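You operate a simulated robot arm through the tools that you are given. There is no shell and no other tool.

You run a simulated robot arm. Do the job below in one go: nothing can be reset, and whatever is moved stays where it is left.

TASK
Get the MIC source playing on the purple channel at a GOOD level.
Fine: its plug in the purple socket, mute off, fader at the white line; set the level by the gain knob.

Only the result counts: the job must be done as asked and must still hold three seconds after the hand-in. Knocking over, shifting, dropping, spilling or breaking anything else fails it.

THE ROBOT
A 5-joint arm with a three-finger gripper, fixed in place. Base frame: the origin is at the foot of the arm, x ahead of it, y to its left, z up; the work surface is at about z = 775. Readings come in mm, rad, newtons and seconds.
With the tool pointing down near the work surface it reaches from about 320 to 660 mm from the base axis. Its first joint turns from -2.897 to 2.897 rad. The tool tilts only in the upright plane through the base axis and itself; it spins freely about its own axis. Payload 1.37 kg.
The TCP is the grasp point between the finger pads, 16 mm short of the fingertips. In the tool frame z runs along the fingers and y along their closing line. The gripper opens to 101 mm. The gripper's body begins 82 mm behind the TCP.
Orientation is that of the tool frame in the base frame, as a unit quaternion [x, y, z, w]. With the fingers straight down and closing along the base's y, the tool's x points along the base's -x, its y along +y and its z along -z.

THE INTERFACE
- The arm moves only by the tool move_arm. Its argument "motion" is a list of rows, each an object (a shift or turn left out is 0, a gripper value left out holds the last) with "delta_pos": the shift along the tool's x, y, z in mm, a list of three; "dr": the turn, a rotation vector about the tool's x, y, z in rad, a list of three; "jaw": the finger opening in mm, from 0 to 101. In form: [{"delta_pos": [x, y, z], "dr": [wx, wy, wz], "jaw": jaw}, ...]. A call has 1 to 20 rows; each row shifts and turns the commanded pose from where the row before left it, along the tool's axes as they then stand. Rows are played at 5 a second. More than 50 mm and 0.15 rad between two rows, or a gripper value outside its range, and nothing of the call is played. A pose out of reach is approached as far as the arm can. The call stops where the force on the tool passes 40 N (or 10 N more than at its start, if that is more) or the arm is blocked; 0.2 s more then pass. The fingers move at their own pace (about 45 mm/s each) and stop on an object; they squeeze with about 26 N. The grip force told is the motor's: it shows also when the fingers shut on nothing. Time passes only in rows, and 0.2 s behind the last, so rows that do not move let the fingers close. The reply holds the time, the measured pose of the TCP, the force on the tool along the base axes, the opening and the grip force, in the units named above and with some noise, with the torque about the TCP (base axes, N m) and any sound that the robot's microphone picked up, and new pictures: "views" is both (left out), scene, wrist or none.
- Cameras (640 x 400 px; columns grow to the right, rows downward): "scene" is fixed at [397.2, 500.3, 1324.1]; the picture's right is [-0.99, -0.15, 0.00], its down [-0.09, 0.59, -0.80] and it looks along [0.12, -0.79, -0.60] (base axes); focal length 318 px, centre (320, 200). "wrist" rides on the gripper at [72, 20, -104] in the tool frame; the picture's right is [-0.27, 0.96, 0.00], its down [-0.76, -0.21, -0.62] and it looks along [-0.60, -0.16, 0.78] (tool axes); focal length 265 px, centre (320, 200). There is no depth. A picture from a camera that has moved, and an enlarged one, comes with that camera's place and axes in the base frame and with its lens.
- raise_lower(by): slides the trunk up (or, below 0, down) by that many mm; the arm rides with it, the base frame stays. It gives what a move gives, with no picture.
- inspect(camera, box): a new picture of the part [left, top, right, bottom] of that camera's present view, enlarged. No time passes.
- hand_in(): hands the job in; it is judged then, once.

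Nothing tells you positions but the pictures and the camera data. Unless the task says otherwise, let go and move clear before handing in.

The tools are called after "Call:" as name(argument=value, ...) on one line, values as JSON. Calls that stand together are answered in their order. move_arm: Moves the arm, as the interface text tells. Its arguments: {"type":"object","properties":{"motion":{"type":"array"},"views":{"type":"string","enum":["both","scene","wrist","none"]}},"required":["motion"]} The other tools are called the same way: raise_lower (by) slides the trunk up or down; inspect (camera, box) takes an enlarged picture of a part of a camera's view; hand_in () hands the job in.

At the start:

```text
clock: 0.0
position: [468.5, -181.5, 1066.5]
tool_rot: [0.0, 1.0, -0.001, 0.0]
contact_force: [-0.4, -0.3, 0.3]
moment: [-0.02, -0.01, 0.01]
finger_gap: 100.8
grasp_force: 0.1
trunk travel left (down, up): [-500.0, 90.0]
```

scene: 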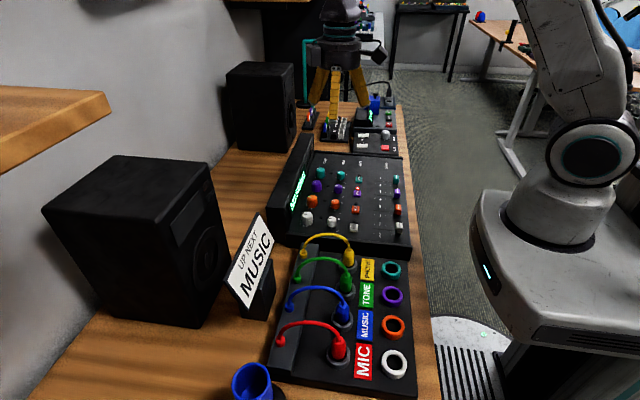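
wrist: 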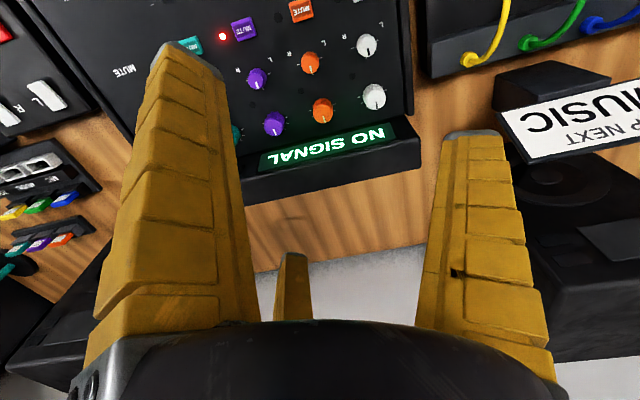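

I see a patch box with four coloured plugs (MIC red, MUSIC blue, TONE green, and a yellow one) and four ring sockets, and behind it a mixer whose display reads NO SIGNAL. I'll enlarge the views first to work out where things are.

Call:
inspect(camera="scene", box=[260, 220, 440, 400])

Call:
inspect(camera="scene", box=[260, 120, 420, 250])

Call:
inspect(camera="wrist", box=[80, 0, 440, 200])

```text
2.22 times, centred on (350, 310) of scene
camera zoom: at [397.2, 500.3, 1324.1], right [-0.99, -0.15, 0.0], down [-0.09, 0.59, -0.8], along [0.12, -0.79, -0.6], focal length 707 px, centre (253, -44)
```

zoom: 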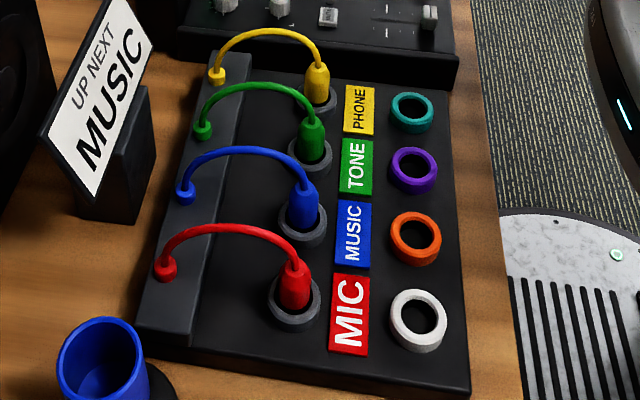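

```text
3.08 times, centred on (340, 185) of scene
camera zoom: at [397.2, 500.3, 1324.1], right [-0.99, -0.15, 0.0], down [-0.09, 0.59, -0.8], along [0.12, -0.79, -0.6], focal length 979 px, centre (258, 246)
```

zoom: 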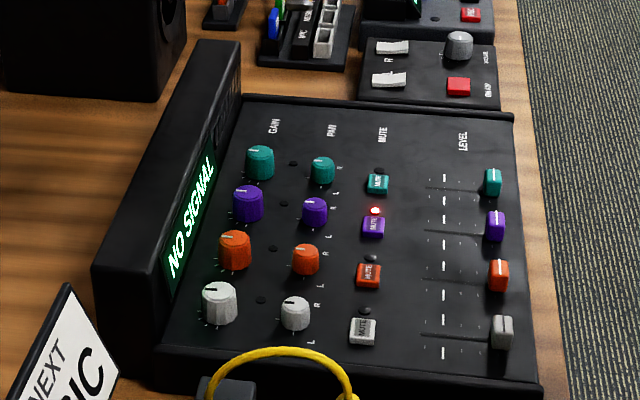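

```text
1.78 times, centred on (260, 100) of wrist
camera zoom: at [395.0, -162.9, 1170.6], right [0.27, 0.96, 0.0], down [0.76, -0.21, 0.62], along [0.6, -0.16, -0.78], focal length 472 px, centre (427, 378)
```

zoom: 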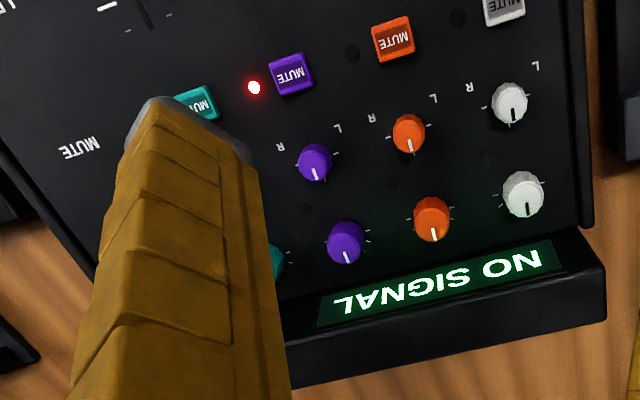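

The mixer's purple channel has its red mute LED on. By triangulating the two views, its gain knob is near (525, -268) and its fader near (288, -278). The purple socket is near (315, 95). I'll move the arm high above the patch box to see the plugs and sockets from the wrist camera.

Call:
move_arm(motion=[{"delta_pos": [12.6, 47.1, 0]}, {"delta_pos": [12.6, 47.1, 0]}, {"delta_pos": [12.6, 47.1, 0]}, {"delta_pos": [12.6, 47.1, 0]}, {"delta_pos": [12.6, 47.1, 0]}, {"delta_pos": [12.6, 47.1, 0]}, {"delta_pos": [12.6, 47.1, 0]}, {"delta_pos": [0, 0, 0]}])

```text
clock: 1.8
position: [378.8, 147.9, 1065.8]
tool_rot: [0.001, 1.0, 0.0, 0.0]
contact_force: [0.1, -0.2, -0.1]
moment: [0.02, 0.04, 0.01]
finger_gap: 100.6
grasp_force: 0.2
trunk travel left (down, up): [-500.0, 90.0]
camera wrist: at [306.1, 167.4, 1170.3], right [0.27, 0.96, 0.0], down [0.76, -0.21, 0.62], along [0.6, -0.17, -0.78], focal length 265 px, centre (320, 200)
```

scene: 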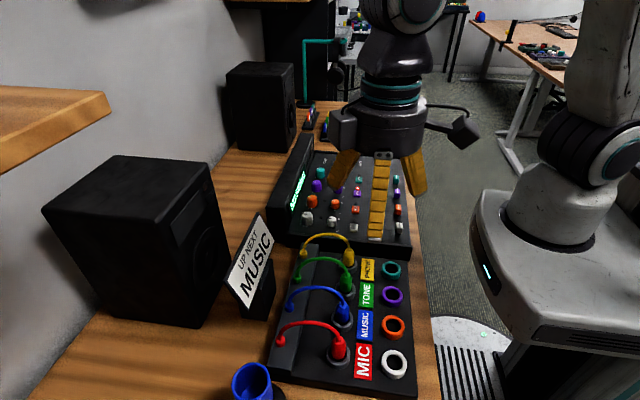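
wrist: 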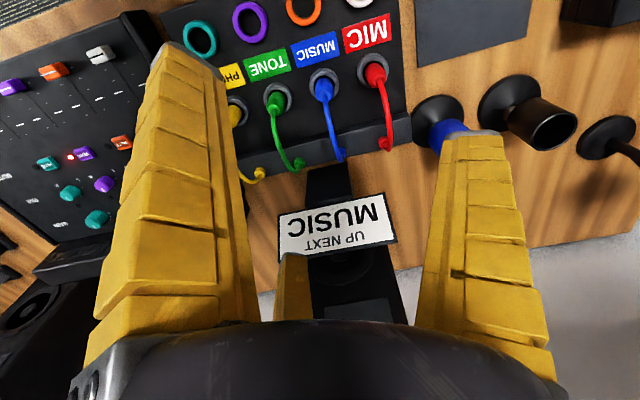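

From here I can see the four plugs, the labels and the ring sockets. The gripper seems to show three yellow fingers, so I'll look closely at it and then partly close it in free air to see how it moves.

Call:
inspect(camera="scene", box=[300, 60, 500, 260])

Call:
inspect(camera="wrist", box=[150, 0, 450, 190])

Call:
move_arm(motion=[{"jaw": 20}, {"jaw": 20}, {"jaw": 20}, {"jaw": 20}, {"jaw": 20}, {"jaw": 20}])

```text
2.00 times, centred on (400, 160) of scene
camera zoom: at [397.2, 500.3, 1324.1], right [-0.99, -0.15, 0.0], down [-0.09, 0.59, -0.8], along [0.12, -0.79, -0.6], focal length 636 px, centre (160, 280)
```

zoom: 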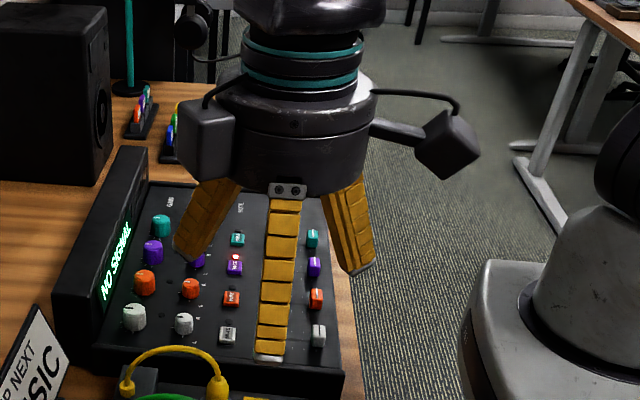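

```text
2.11 times, centred on (300, 95) of wrist
camera zoom: at [306.1, 167.4, 1170.3], right [0.27, 0.96, 0.0], down [0.76, -0.21, 0.62], along [0.6, -0.17, -0.78], focal length 559 px, centre (362, 421)
```

zoom: 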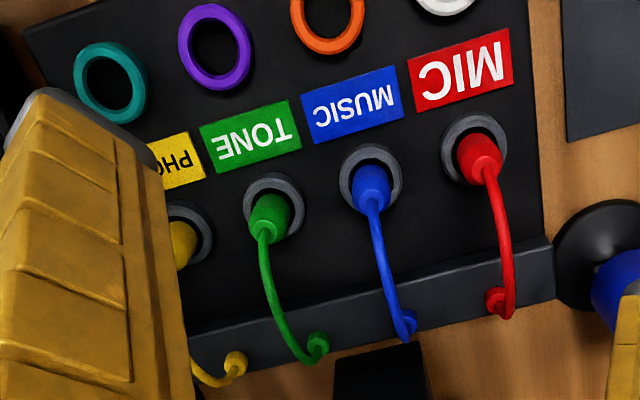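

```text
clock: 3.2
position: [378.7, 148.3, 1066.3]
tool_rot: [-0.001, 1.0, 0.001, 0.0]
contact_force: [0.4, 0.4, 0.4]
moment: [0.02, 0.03, -0.01]
finger_gap: 25.3
grasp_force: 3.6
trunk travel left (down, up): [-500.0, 90.0]
camera wrist: at [306.2, 167.1, 1170.2], right [0.27, 0.96, 0.0], down [0.76, -0.21, 0.62], along [0.6, -0.16, -0.78], focal length 265 px, centre (320, 200)
```

scene: 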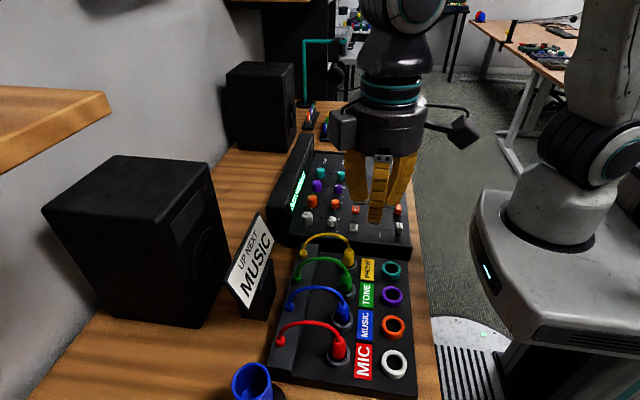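
wrist: 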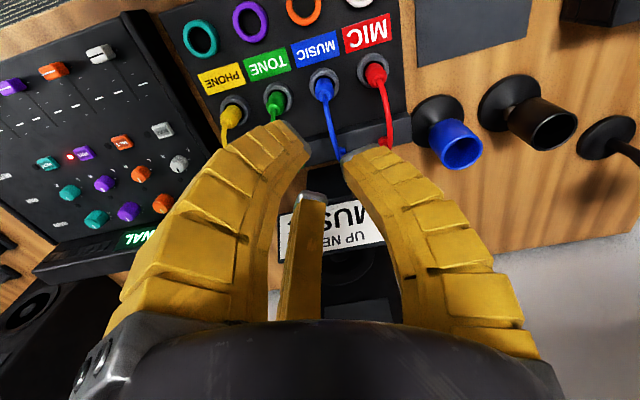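

The picture shows three curved finger bodies that close toward the centre. My estimate for the MIC plug is about (406, 215), with its body near z 797. I'll descend to about z 930 above it with the jaw at 60 and check the alignment.

Call:
move_arm(motion=[{"delta_pos": [-6.95, 16.7, 34], "jaw": 60}, {"delta_pos": [-6.95, 16.7, 34]}, {"delta_pos": [-6.95, 16.7, 34]}, {"delta_pos": [-6.95, 16.7, 34]}, {"delta_pos": [0, 0, 0]}])

```text
clock: 4.4
position: [409.8, 214.4, 930.8]
tool_rot: [0.0, 1.0, 0.0, 0.0]
contact_force: [-0.1, -0.2, -0.3]
moment: [-0.02, 0.01, 0.02]
finger_gap: 63.6
grasp_force: 2.6
trunk travel left (down, up): [-500.0, 90.0]
camera wrist: at [336.9, 233.1, 1034.3], right [0.27, 0.96, 0.0], down [0.76, -0.21, 0.62], along [0.6, -0.16, -0.78], focal length 265 px, centre (320, 200)
```

scene: 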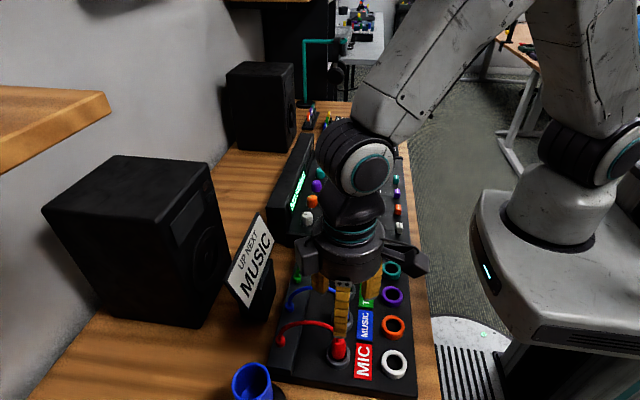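
wrist: 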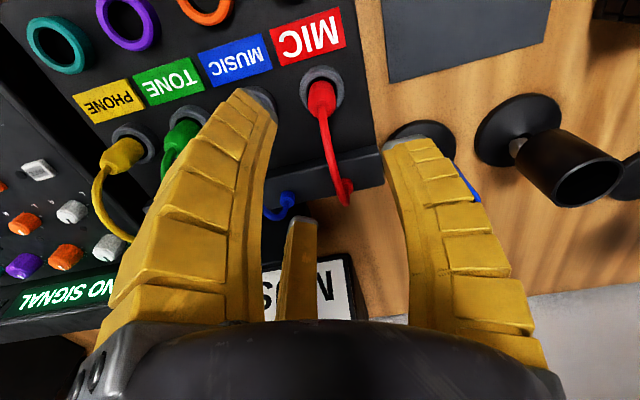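

The plug is nearly aligned under the tool. I'll zoom in to measure it.

Call:
inspect(camera="wrist", box=[240, 20, 400, 220])

Call:
inspect(camera="scene", box=[260, 260, 420, 390])

```text
2.00 times, centred on (320, 120) of wrist
camera zoom: at [336.9, 233.1, 1034.3], right [0.27, 0.96, 0.0], down [0.76, -0.21, 0.62], along [0.6, -0.16, -0.78], focal length 531 px, centre (320, 360)
```

zoom: 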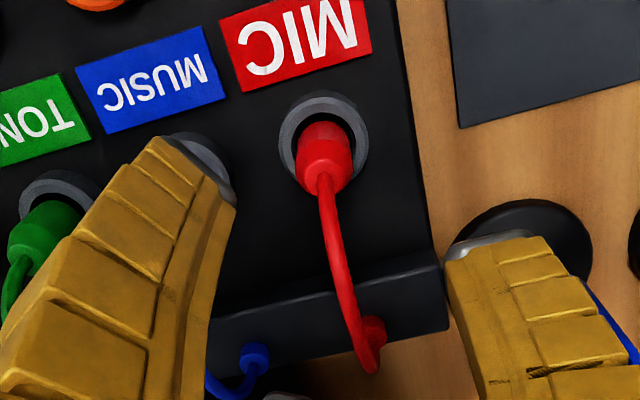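

```text
3.08 times, centred on (340, 325) of scene
camera zoom: at [397.2, 500.3, 1324.1], right [-0.99, -0.15, 0.0], down [-0.09, 0.59, -0.8], along [0.12, -0.79, -0.6], focal length 979 px, centre (258, -185)
```

zoom: 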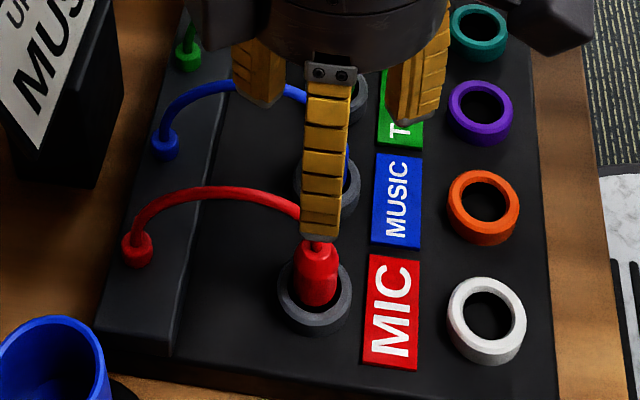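

The plug top is at about (409, 215, 822). The cable arches away along +x, so I'll spin the tool 30° to keep it clear of every finger, narrow the jaw to 50, and come down just above the plug.

Call:
move_arm(motion=[{"delta_pos": [-0.5, 1.8, 0], "jaw": 50}, {"delta_pos": [0, 0, 15], "dr": [0, 0, 0.131]}, {"delta_pos": [0, 0, 15], "dr": [0, 0, 0.131]}, {"delta_pos": [0, 0, 15], "dr": [0, 0, 0.131]}, {"delta_pos": [0, 0, 15], "dr": [0, 0, 0.131]}, {"delta_pos": [0, 0, 0]}])

```text
clock: 5.8
position: [408.8, 216.6, 869.2]
tool_rot: [0.26, 0.966, 0.0, -0.001]
contact_force: [0.5, -0.3, 0.5]
moment: [-0.01, 0.0, 0.03]
finger_gap: 54.0
grasp_force: 3.0
trunk travel left (down, up): [-500.0, 90.0]
camera wrist: at [355.9, 269.4, 974.5], right [0.71, 0.7, 0.0], down [0.55, -0.56, 0.62], along [0.43, -0.44, -0.78], focal length 265 px, centre (320, 200)
```

scene: 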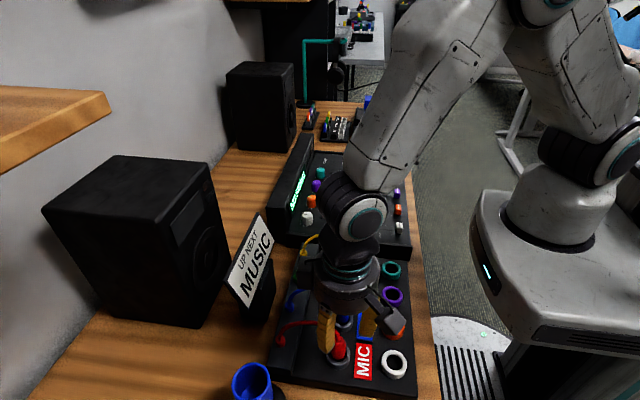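
wrist: 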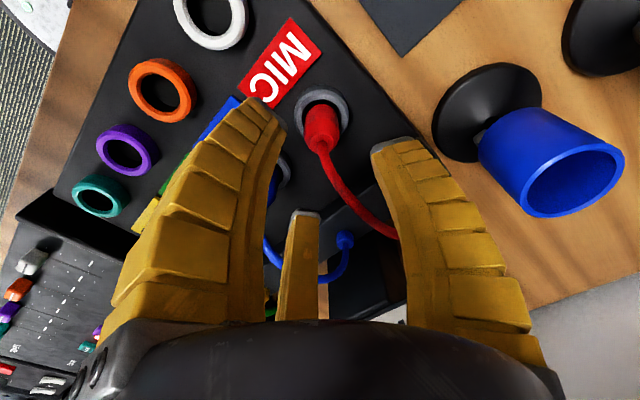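

Call:
inspect(camera="wrist", box=[240, 70, 400, 250])

Call:
inspect(camera="scene", box=[260, 260, 420, 390])

```text
2.22 times, centred on (320, 160) of wrist
camera zoom: at [355.9, 269.4, 974.5], right [0.71, 0.7, 0.0], down [0.55, -0.56, 0.62], along [0.43, -0.44, -0.78], focal length 590 px, centre (320, 289)
```

zoom: 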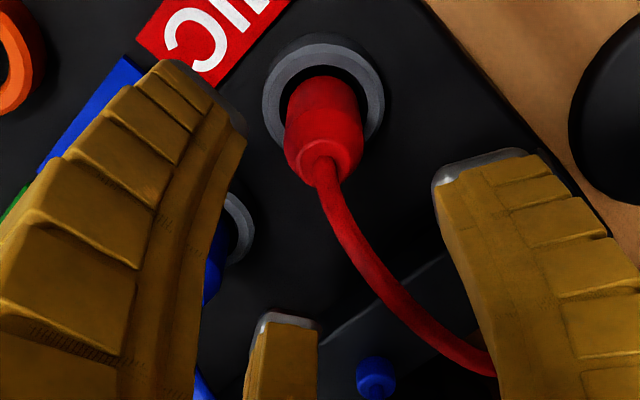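

```text
3.08 times, centred on (340, 325) of scene
camera zoom: at [397.2, 500.3, 1324.1], right [-0.99, -0.15, 0.0], down [-0.09, 0.59, -0.8], along [0.12, -0.79, -0.6], focal length 979 px, centre (258, -185)
```

zoom: 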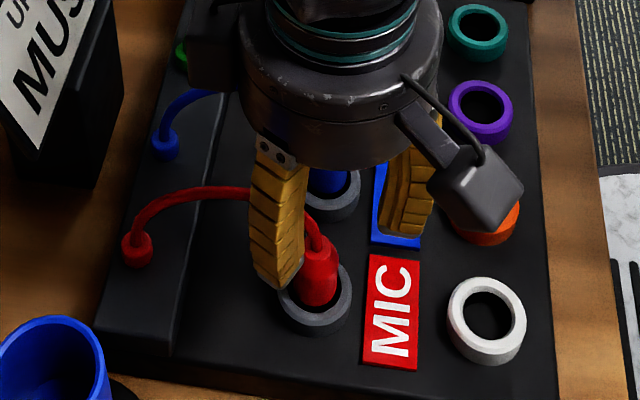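

The plug sits centred between the fingers with the cable clear. I'll shift 1 mm and come down to about z 808.

Call:
move_arm(motion=[{"delta_pos": [0, 1, 12], "jaw": 45}, {"delta_pos": [0, 0, 12]}, {"delta_pos": [0, 0, 12]}, {"delta_pos": [0, 0, 12]}, {"delta_pos": [0, 0, 12]}, {"delta_pos": [0, 0, 0]}])

Call:
inspect(camera="wrist", box=[240, 70, 400, 250])

Call:
inspect(camera="scene", box=[260, 260, 420, 390])

```text
clock: 7.2
position: [409.3, 217.0, 811.0]
tool_rot: [0.259, 0.966, 0.0, -0.001]
contact_force: [-0.2, -0.1, -0.5]
moment: [0.0, -0.03, -0.02]
finger_gap: 49.2
grasp_force: 3.2
trunk travel left (down, up): [-500.0, 90.0]
camera wrist: at [355.6, 269.9, 914.6], right [0.71, 0.7, 0.0], down [0.55, -0.56, 0.62], along [0.44, -0.44, -0.78], focal length 265 px, centre (320, 200)
```

scene: 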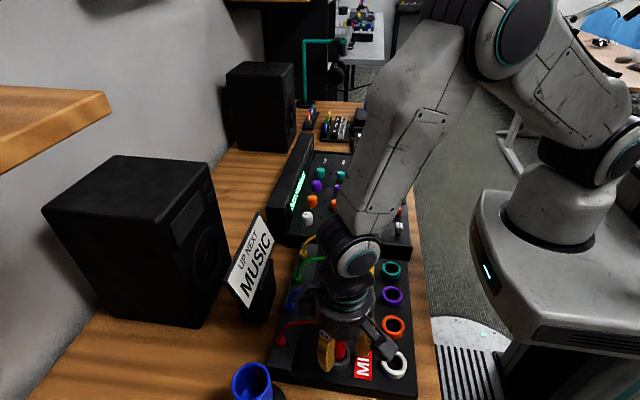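
wrist: 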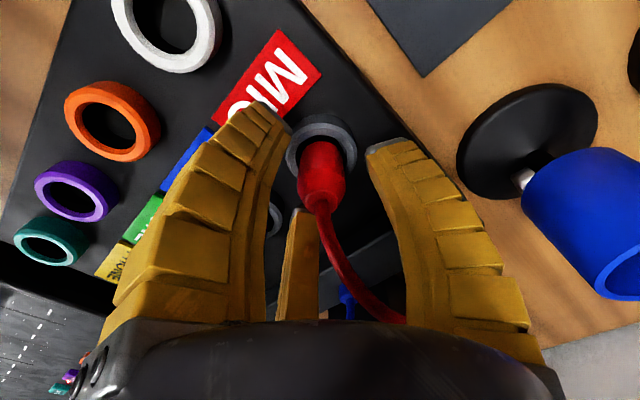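

```text
2.22 times, centred on (320, 160) of wrist
camera zoom: at [355.6, 269.9, 914.6], right [0.71, 0.7, 0.0], down [0.55, -0.56, 0.62], along [0.44, -0.44, -0.78], focal length 590 px, centre (320, 289)
```

zoom: 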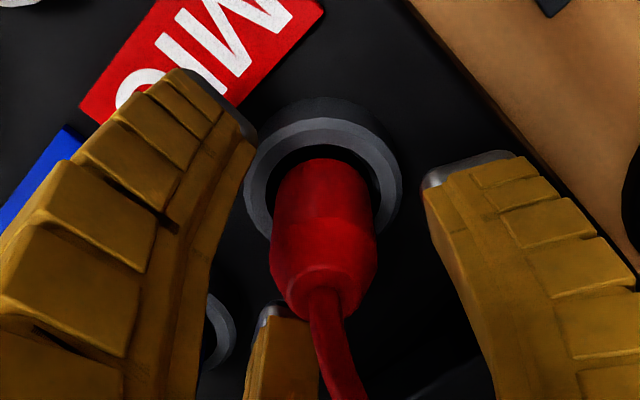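

```text
3.08 times, centred on (340, 325) of scene
camera zoom: at [397.2, 500.3, 1324.1], right [-0.99, -0.15, 0.0], down [-0.09, 0.59, -0.8], along [0.12, -0.79, -0.6], focal length 979 px, centre (258, -185)
```

zoom: 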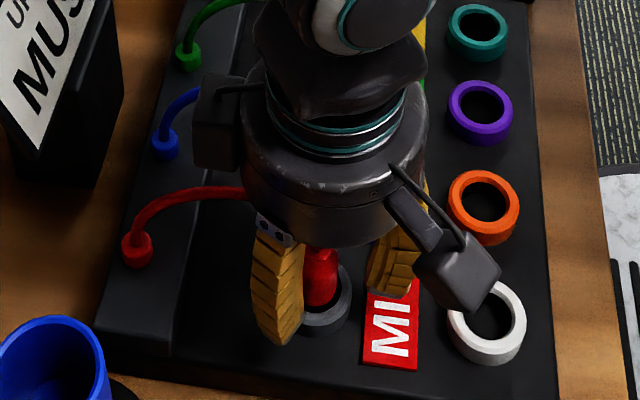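

The plug body is about 23 mm wide and sits between the fingers, and its top is near z 820. I'll go down 5 mm and close on it.

Call:
move_arm(motion=[{"delta_pos": [0, 0, 5]}, {"jaw": 10}, {"jaw": 10}, {"jaw": 10}, {"jaw": 10}, {"jaw": 10}])

Call:
inspect(camera="wrist", box=[240, 70, 400, 250])

```text
clock: 8.6
position: [408.9, 216.5, 805.7]
tool_rot: [0.26, 0.966, 0.001, 0.001]
contact_force: [1.2, 0.0, 9.3]
moment: [0.04, 0.02, 0.03]
finger_gap: 20.4
grasp_force: 25.6
trunk travel left (down, up): [-500.0, 90.0]
camera wrist: at [355.9, 269.7, 910.5], right [0.71, 0.7, 0.0], down [0.55, -0.56, 0.62], along [0.44, -0.44, -0.78], focal length 265 px, centre (320, 200)
```

scene: 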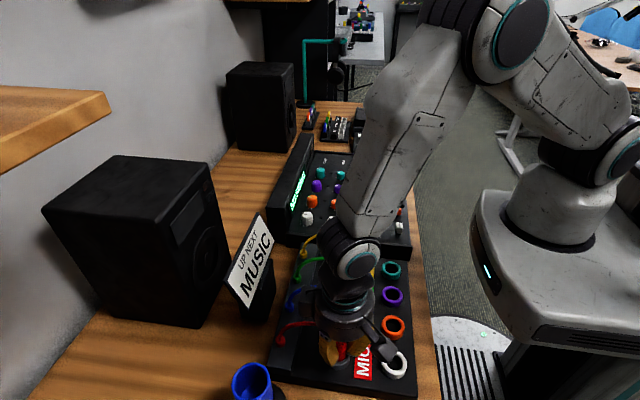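
wrist: 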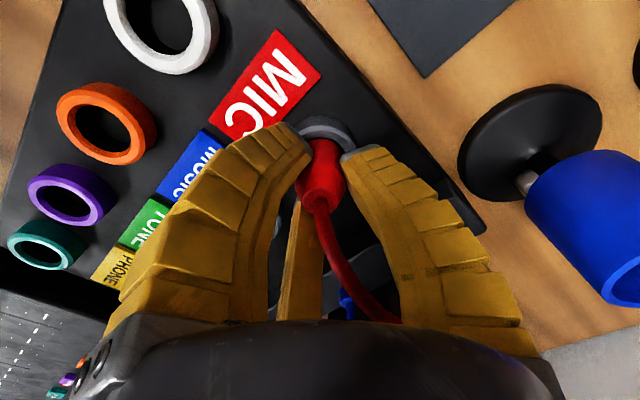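

```text
2.22 times, centred on (320, 160) of wrist
camera zoom: at [355.9, 269.7, 910.5], right [0.71, 0.7, 0.0], down [0.55, -0.56, 0.62], along [0.44, -0.44, -0.78], focal length 590 px, centre (320, 289)
```

zoom: 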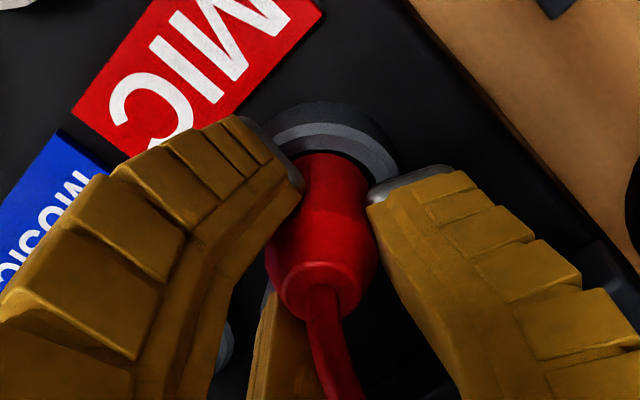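

The grip holds at a 20.4 mm gap and 25.6 N. Next I'll lift the plug straight up out of its parking hole.

Call:
move_arm(motion=[{"delta_pos": [0, 0, -5]}, {"delta_pos": [0, 0, -8]}, {"delta_pos": [0, 0, -10]}, {"delta_pos": [0, 0, -12]}, {"delta_pos": [0, 0, -15]}, {"delta_pos": [0, 0, -15]}, {"delta_pos": [0, 0, -15]}, {"delta_pos": [0, 0, 0]}])

Call:
inspect(camera="wrist", box=[200, 50, 440, 270])

Call:
inspect(camera="scene", box=[260, 240, 440, 390])

```text
clock: 10.4
position: [408.5, 217.4, 885.9]
tool_rot: [0.26, 0.966, 0.0, 0.0]
contact_force: [-0.3, 0.3, -0.8]
moment: [-0.02, 0.01, 0.02]
finger_gap: 17.7
grasp_force: 25.7
trunk travel left (down, up): [-500.0, 90.0]
camera wrist: at [356.3, 270.0, 989.7], right [0.71, 0.7, 0.0], down [0.55, -0.56, 0.62], along [0.44, -0.44, -0.78], focal length 265 px, centre (320, 200)
```

scene: 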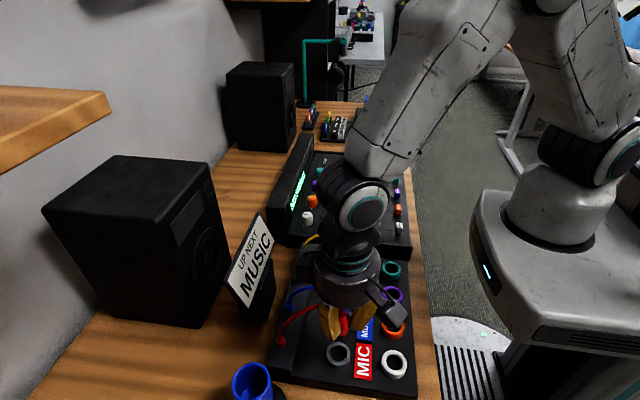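
wrist: 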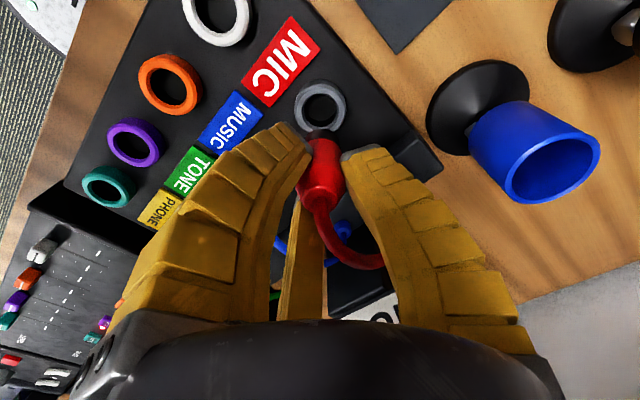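

```text
1.82 times, centred on (320, 160) of wrist
camera zoom: at [356.3, 270.0, 989.7], right [0.71, 0.7, 0.0], down [0.55, -0.56, 0.62], along [0.44, -0.44, -0.78], focal length 483 px, centre (320, 273)
```

zoom: 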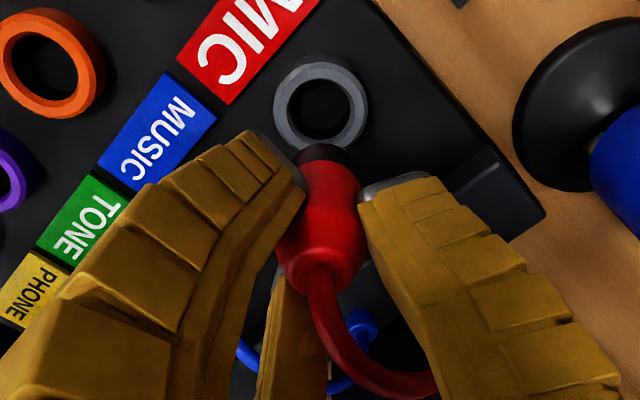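

```text
2.67 times, centred on (350, 315) of scene
camera zoom: at [397.2, 500.3, 1324.1], right [-0.99, -0.15, 0.0], down [-0.09, 0.59, -0.8], along [0.12, -0.79, -0.6], focal length 848 px, centre (240, -107)
```

zoom: 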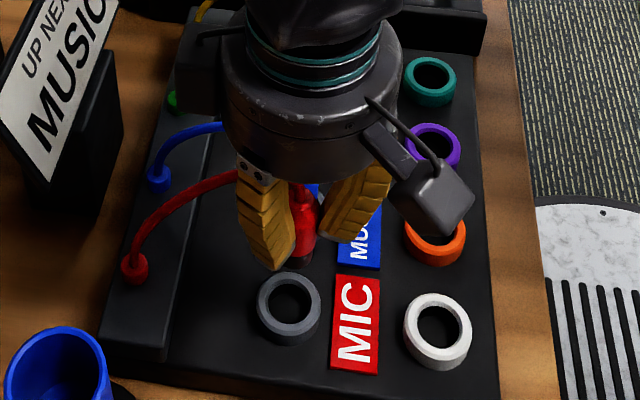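

The plug came out cleanly, with its bottom about 60 mm below the TCP. The purple socket is near (313, 82, 780). I'll undo the 30° spin, since the cable will then run toward (+x, +y), and carry the plug high along x and then y until it hangs above the purple ring.

Call:
move_arm(motion=[{"dr": [0, 0, -0.1309]}, {"dr": [0, 0, -0.1309]}, {"dr": [0, 0, -0.1309]}, {"dr": [0, 0, -0.1309]}, {"delta_pos": [32, 0, 0]}, {"delta_pos": [32, 0, 0]}, {"delta_pos": [31.5, -10, 0]}, {"delta_pos": [0, -32, 0]}, {"delta_pos": [0, -32, 0]}, {"delta_pos": [0, -31, 0]}, {"delta_pos": [0, -30, 0]}, {"delta_pos": [0, 0, 0]}])

Call:
inspect(camera="wrist", box=[200, 0, 440, 200])

Call:
inspect(camera="scene", box=[280, 220, 440, 350])

```text
clock: 13.0
position: [311.5, 81.9, 883.4]
tool_rot: [0.001, 1.0, 0.0, 0.0]
contact_force: [-0.2, 0.6, -1.1]
moment: [0.02, 0.0, 0.0]
finger_gap: 17.3
grasp_force: 25.8
trunk travel left (down, up): [-500.0, 90.0]
camera wrist: at [239.3, 101.5, 988.6], right [0.27, 0.96, 0.0], down [0.76, -0.21, 0.62], along [0.6, -0.16, -0.78], focal length 265 px, centre (320, 200)
```

scene: 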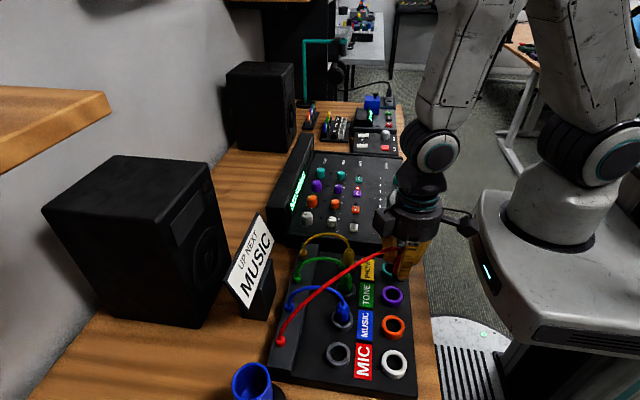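
wrist: 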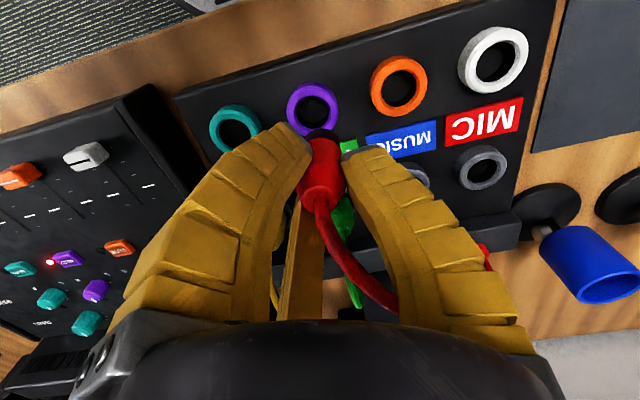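

```text
2.00 times, centred on (320, 100) of wrist
camera zoom: at [239.3, 101.5, 988.6], right [0.27, 0.96, 0.0], down [0.76, -0.21, 0.62], along [0.6, -0.16, -0.78], focal length 531 px, centre (320, 400)
```

zoom: 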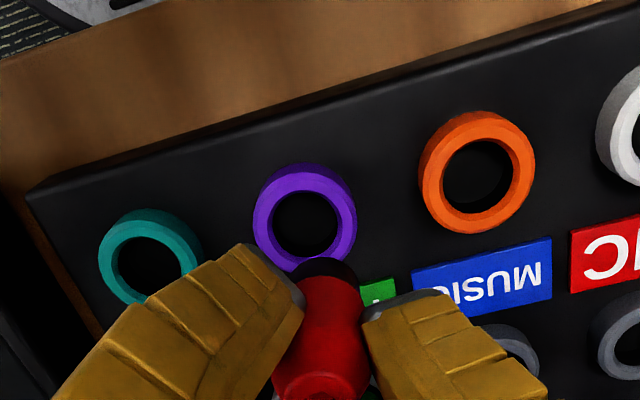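

```text
3.08 times, centred on (360, 285) of scene
camera zoom: at [397.2, 500.3, 1324.1], right [-0.99, -0.15, 0.0], down [-0.09, 0.59, -0.8], along [0.12, -0.79, -0.6], focal length 979 px, centre (197, -62)
```

zoom: 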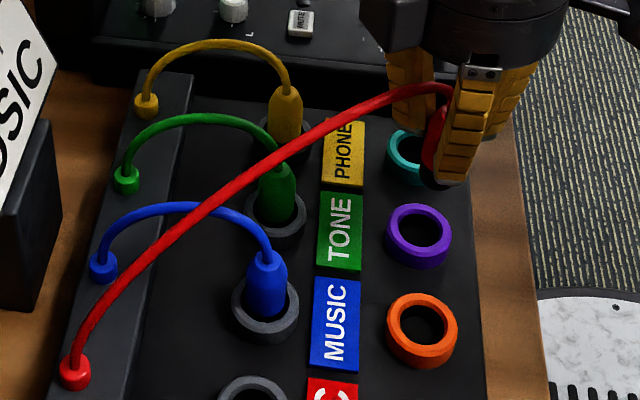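

The cable follows freely. I'll zoom in on the plug's tip and the purple ring to measure the offset and any tilt.

Call:
inspect(camera="wrist", box=[260, 70, 380, 230])

Call:
inspect(camera="scene", box=[360, 230, 440, 310])

```text
2.50 times, centred on (320, 150) of wrist
camera zoom: at [239.3, 101.5, 988.6], right [0.27, 0.96, 0.0], down [0.76, -0.21, 0.62], along [0.6, -0.16, -0.78], focal length 664 px, centre (320, 325)
```

zoom: 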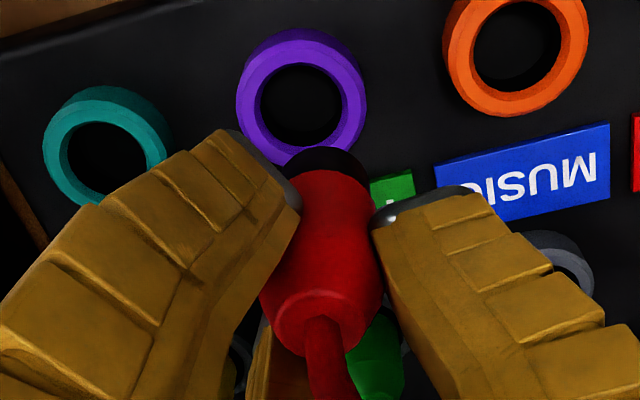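

```text
5.00 times, centred on (400, 270) of scene
camera zoom: at [397.2, 500.3, 1324.1], right [-0.99, -0.15, 0.0], down [-0.09, 0.59, -0.8], along [0.12, -0.79, -0.6], focal length 1590 px, centre (-80, -150)
```

zoom: 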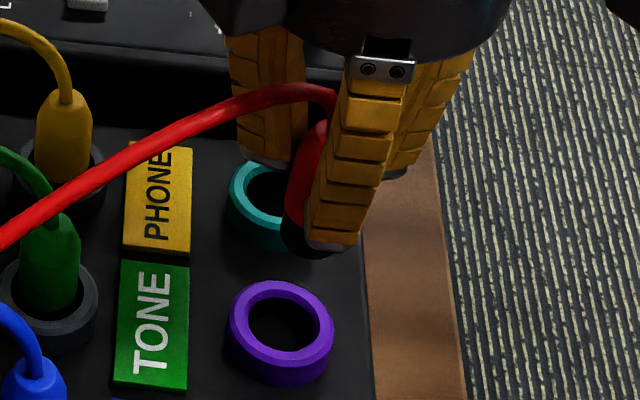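

The plug tip is about 44 mm below the TCP, and the purple ring centre lies about 8 mm toward -y from the tip. I'll correct sideways first, then lower until the tip is just above the ring and re-check.

Call:
move_arm(motion=[{"delta_pos": [2.1, -7.7, 0]}, {"delta_pos": [0, 0, 15]}, {"delta_pos": [0, 0, 15]}, {"delta_pos": [0, 0, 8]}, {"delta_pos": [0, 0, 0]}])

Call:
inspect(camera="wrist", box=[260, 70, 380, 230])

Call:
inspect(camera="scene", box=[360, 230, 440, 310])

```text
clock: 14.2
position: [310.9, 74.9, 845.6]
tool_rot: [0.001, 1.0, 0.0, 0.0]
contact_force: [0.7, -0.6, -0.8]
moment: [0.0, -0.01, 0.0]
finger_gap: 17.1
grasp_force: 25.8
trunk travel left (down, up): [-500.0, 90.0]
camera wrist: at [238.6, 94.8, 950.4], right [0.27, 0.96, 0.0], down [0.76, -0.21, 0.62], along [0.6, -0.17, -0.78], focal length 265 px, centre (320, 200)
```

scene: 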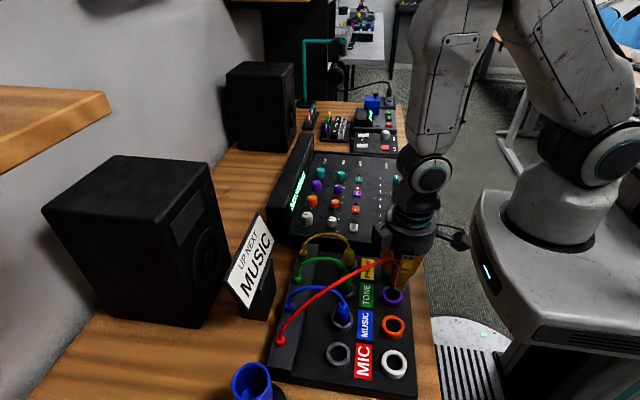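
wrist: 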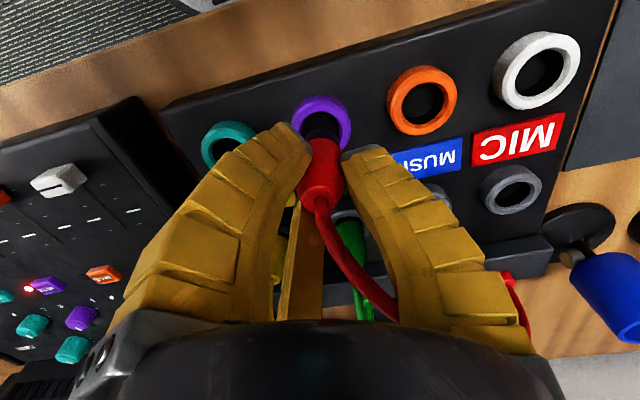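

```text
2.50 times, centred on (320, 150) of wrist
camera zoom: at [238.6, 94.8, 950.4], right [0.27, 0.96, 0.0], down [0.76, -0.21, 0.62], along [0.6, -0.17, -0.78], focal length 664 px, centre (320, 325)
```

zoom: 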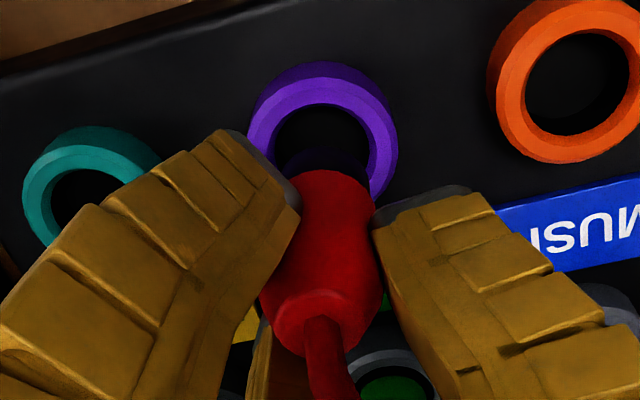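

```text
5.00 times, centred on (400, 270) of scene
camera zoom: at [397.2, 500.3, 1324.1], right [-0.99, -0.15, 0.0], down [-0.09, 0.59, -0.8], along [0.12, -0.79, -0.6], focal length 1590 px, centre (-80, -150)
```

zoom: 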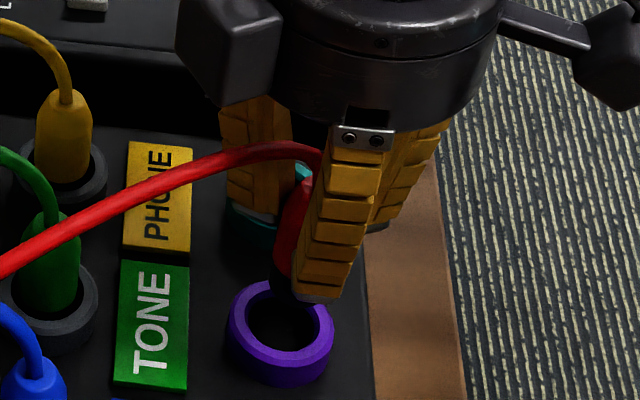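

The column alignment is within about 1 mm. I'll correct that and go down 18 mm so the tip is right at ring level, then compare them at the same depth.

Call:
move_arm(motion=[{"delta_pos": [0, -0.8, 6]}, {"delta_pos": [0, 0, 6]}, {"delta_pos": [0, 0, 6]}, {"delta_pos": [0, 0, 0]}])

Call:
inspect(camera="wrist", box=[260, 70, 380, 230])

Call:
inspect(camera="scene", box=[360, 250, 440, 330])

```text
clock: 15.2
position: [311.6, 73.5, 828.5]
tool_rot: [0.001, 1.0, 0.0, 0.0]
contact_force: [-0.2, 0.1, -0.3]
moment: [0.02, 0.0, -0.01]
finger_gap: 17.2
grasp_force: 26.0
trunk travel left (down, up): [-500.0, 90.0]
camera wrist: at [238.8, 93.3, 933.2], right [0.27, 0.96, 0.0], down [0.76, -0.21, 0.62], along [0.6, -0.17, -0.78], focal length 265 px, centre (320, 200)
```

scene: 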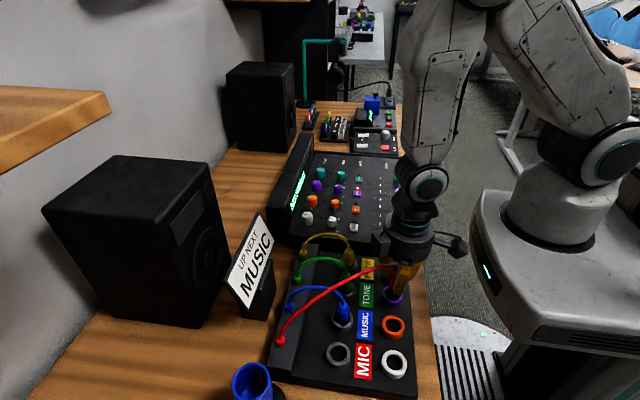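
wrist: 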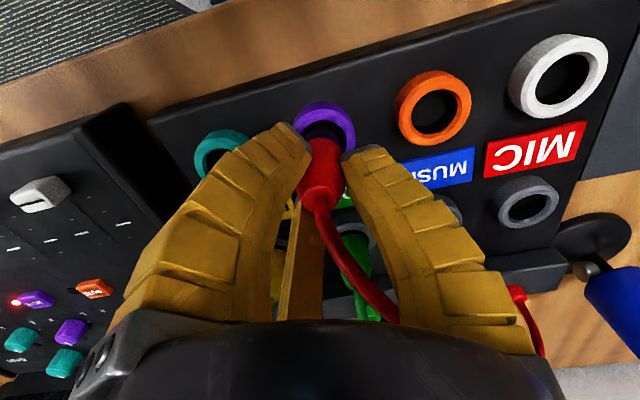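

```text
2.50 times, centred on (320, 150) of wrist
camera zoom: at [238.8, 93.3, 933.2], right [0.27, 0.96, 0.0], down [0.76, -0.21, 0.62], along [0.6, -0.17, -0.78], focal length 664 px, centre (320, 325)
```

zoom: 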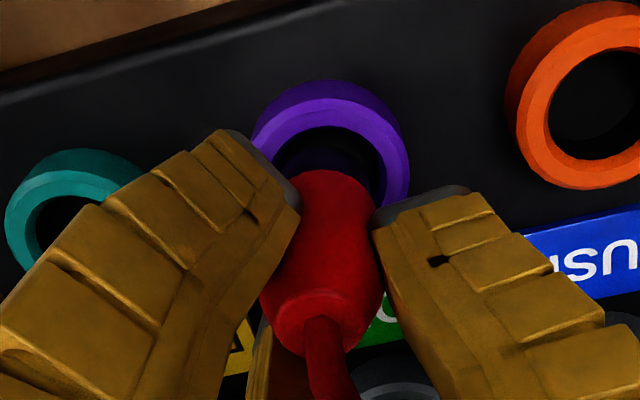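

```text
5.00 times, centred on (400, 290) of scene
camera zoom: at [397.2, 500.3, 1324.1], right [-0.99, -0.15, 0.0], down [-0.09, 0.59, -0.8], along [0.12, -0.79, -0.6], focal length 1590 px, centre (-80, -250)
```

zoom: 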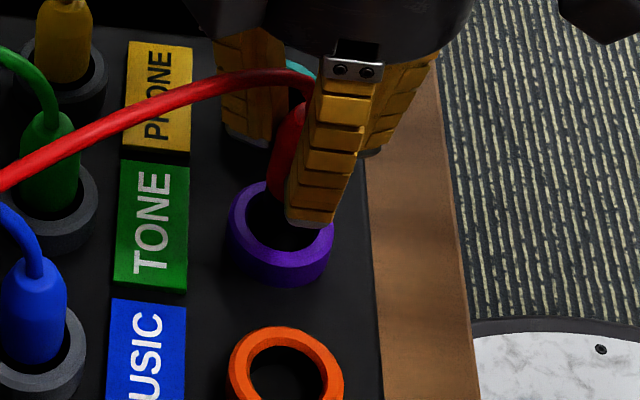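

The ring is about 1 mm right of the tip at nearly the same depth, and the hole has about 2.5 mm of clearance per side. I'll correct that and enter slowly while watching the force.

Call:
move_arm(motion=[{"delta_pos": [0, 1.0, 0]}, {"delta_pos": [0, 0, 3]}, {"delta_pos": [0, 0, 3]}, {"delta_pos": [0, 0, 3]}, {"delta_pos": [0, 0, 3]}, {"delta_pos": [0, 0, 0]}])

Call:
inspect(camera="wrist", box=[260, 70, 380, 230])

Call:
inspect(camera="scene", box=[360, 250, 440, 330])

```text
clock: 16.6
position: [311.6, 74.8, 816.9]
tool_rot: [0.001, 1.0, 0.0, 0.0]
contact_force: [0.0, 0.0, -0.4]
moment: [0.04, 0.01, -0.02]
finger_gap: 16.8
grasp_force: 26.2
trunk travel left (down, up): [-500.0, 90.0]
camera wrist: at [238.8, 93.9, 921.1], right [0.27, 0.96, 0.0], down [0.76, -0.21, 0.62], along [0.6, -0.17, -0.78], focal length 265 px, centre (320, 200)
```

scene: 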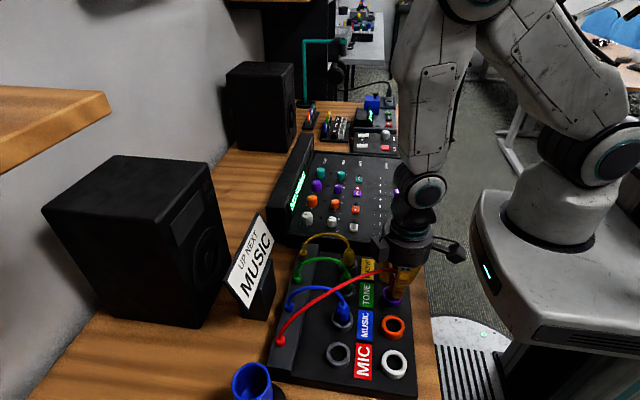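
wrist: 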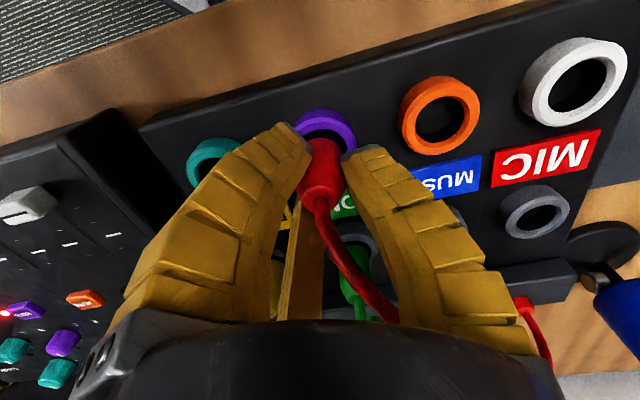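

```text
2.50 times, centred on (320, 150) of wrist
camera zoom: at [238.8, 93.9, 921.1], right [0.27, 0.96, 0.0], down [0.76, -0.21, 0.62], along [0.6, -0.17, -0.78], focal length 664 px, centre (320, 325)
```

zoom: 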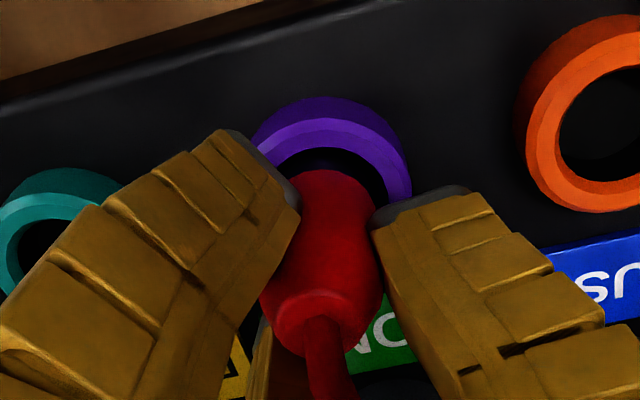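

```text
5.00 times, centred on (400, 290) of scene
camera zoom: at [397.2, 500.3, 1324.1], right [-0.99, -0.15, 0.0], down [-0.09, 0.59, -0.8], along [0.12, -0.79, -0.6], focal length 1590 px, centre (-80, -250)
```

zoom: 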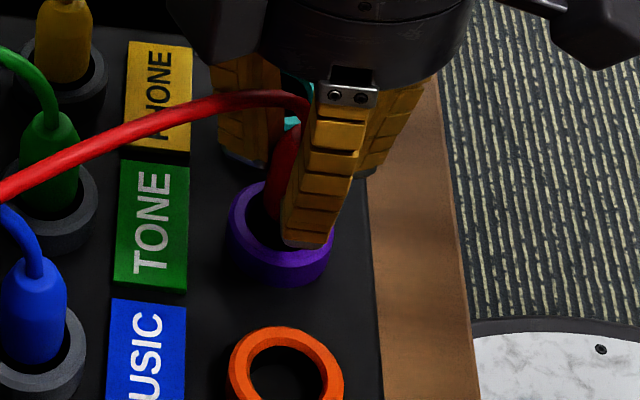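

There is no contact force and the tip is entering the ring. I'll keep going down in small steps toward the seated height, about z 805 as in the parking hole.

Call:
move_arm(motion=[{"delta_pos": [0, 0.5, 3]}, {"delta_pos": [0, 0, 3]}, {"delta_pos": [0, 0, 3]}, {"delta_pos": [0, 0, 2]}, {"delta_pos": [0, 0, 0]}])

Call:
inspect(camera="wrist", box=[260, 70, 380, 230])

Call:
inspect(camera="scene", box=[260, 130, 440, 310])

```text
clock: 17.8
position: [311.4, 74.7, 806.0]
tool_rot: [0.001, 1.0, -0.001, 0.001]
contact_force: [1.5, 0.2, 9.4]
moment: [-0.03, -0.01, 0.02]
finger_gap: 18.7
grasp_force: 26.0
trunk travel left (down, up): [-500.0, 90.0]
camera wrist: at [238.3, 94.6, 910.7], right [0.27, 0.96, 0.0], down [0.75, -0.21, 0.62], along [0.6, -0.16, -0.78], focal length 265 px, centre (320, 200)
```

scene: 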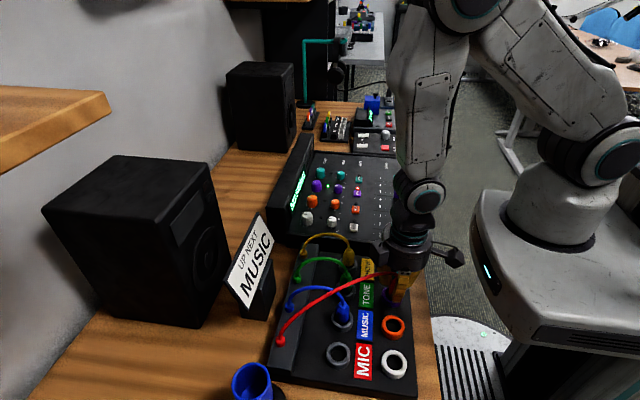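
wrist: 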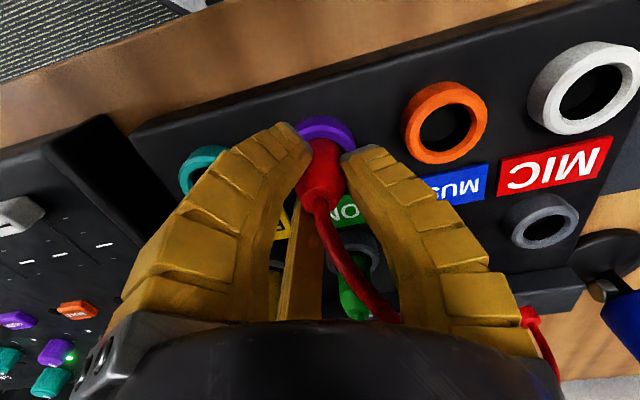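

```text
2.50 times, centred on (320, 150) of wrist
camera zoom: at [238.3, 94.6, 910.7], right [0.27, 0.96, 0.0], down [0.75, -0.21, 0.62], along [0.6, -0.16, -0.78], focal length 664 px, centre (320, 325)
```

zoom: 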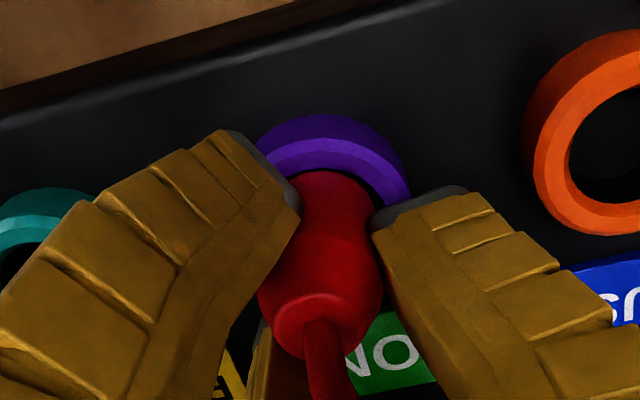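

```text
2.22 times, centred on (350, 220) of scene
camera zoom: at [397.2, 500.3, 1324.1], right [-0.99, -0.15, 0.0], down [-0.09, 0.59, -0.8], along [0.12, -0.79, -0.6], focal length 707 px, centre (253, 156)
```

zoom: 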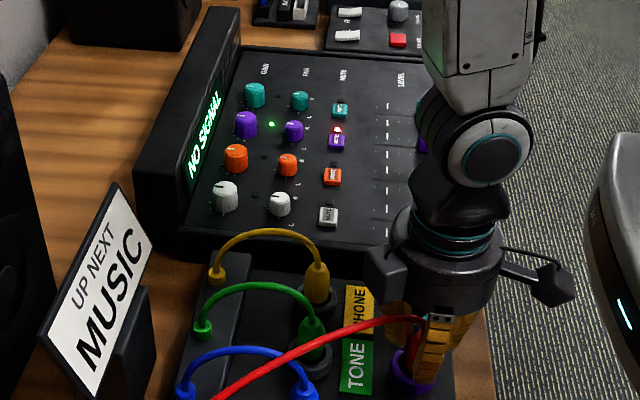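

A green signal LED has lit beside the purple gain knob, and a 9 N upward force shows the plug is bottoming out. I'll press 1 mm more to seat it, then release and rise.

Call:
move_arm(motion=[{"delta_pos": [0, 0, 1]}, {"delta_pos": [0, 0, 0]}], views="none")

```text
clock: 18.4
position: [312.0, 75.7, 805.1]
tool_rot: [0.001, 1.0, 0.0, 0.001]
contact_force: [3.5, 0.8, 14.0]
moment: [-0.02, 0.03, 0.06]
finger_gap: 20.5
grasp_force: 25.9
trunk travel left (down, up): [-500.0, 90.0]
```

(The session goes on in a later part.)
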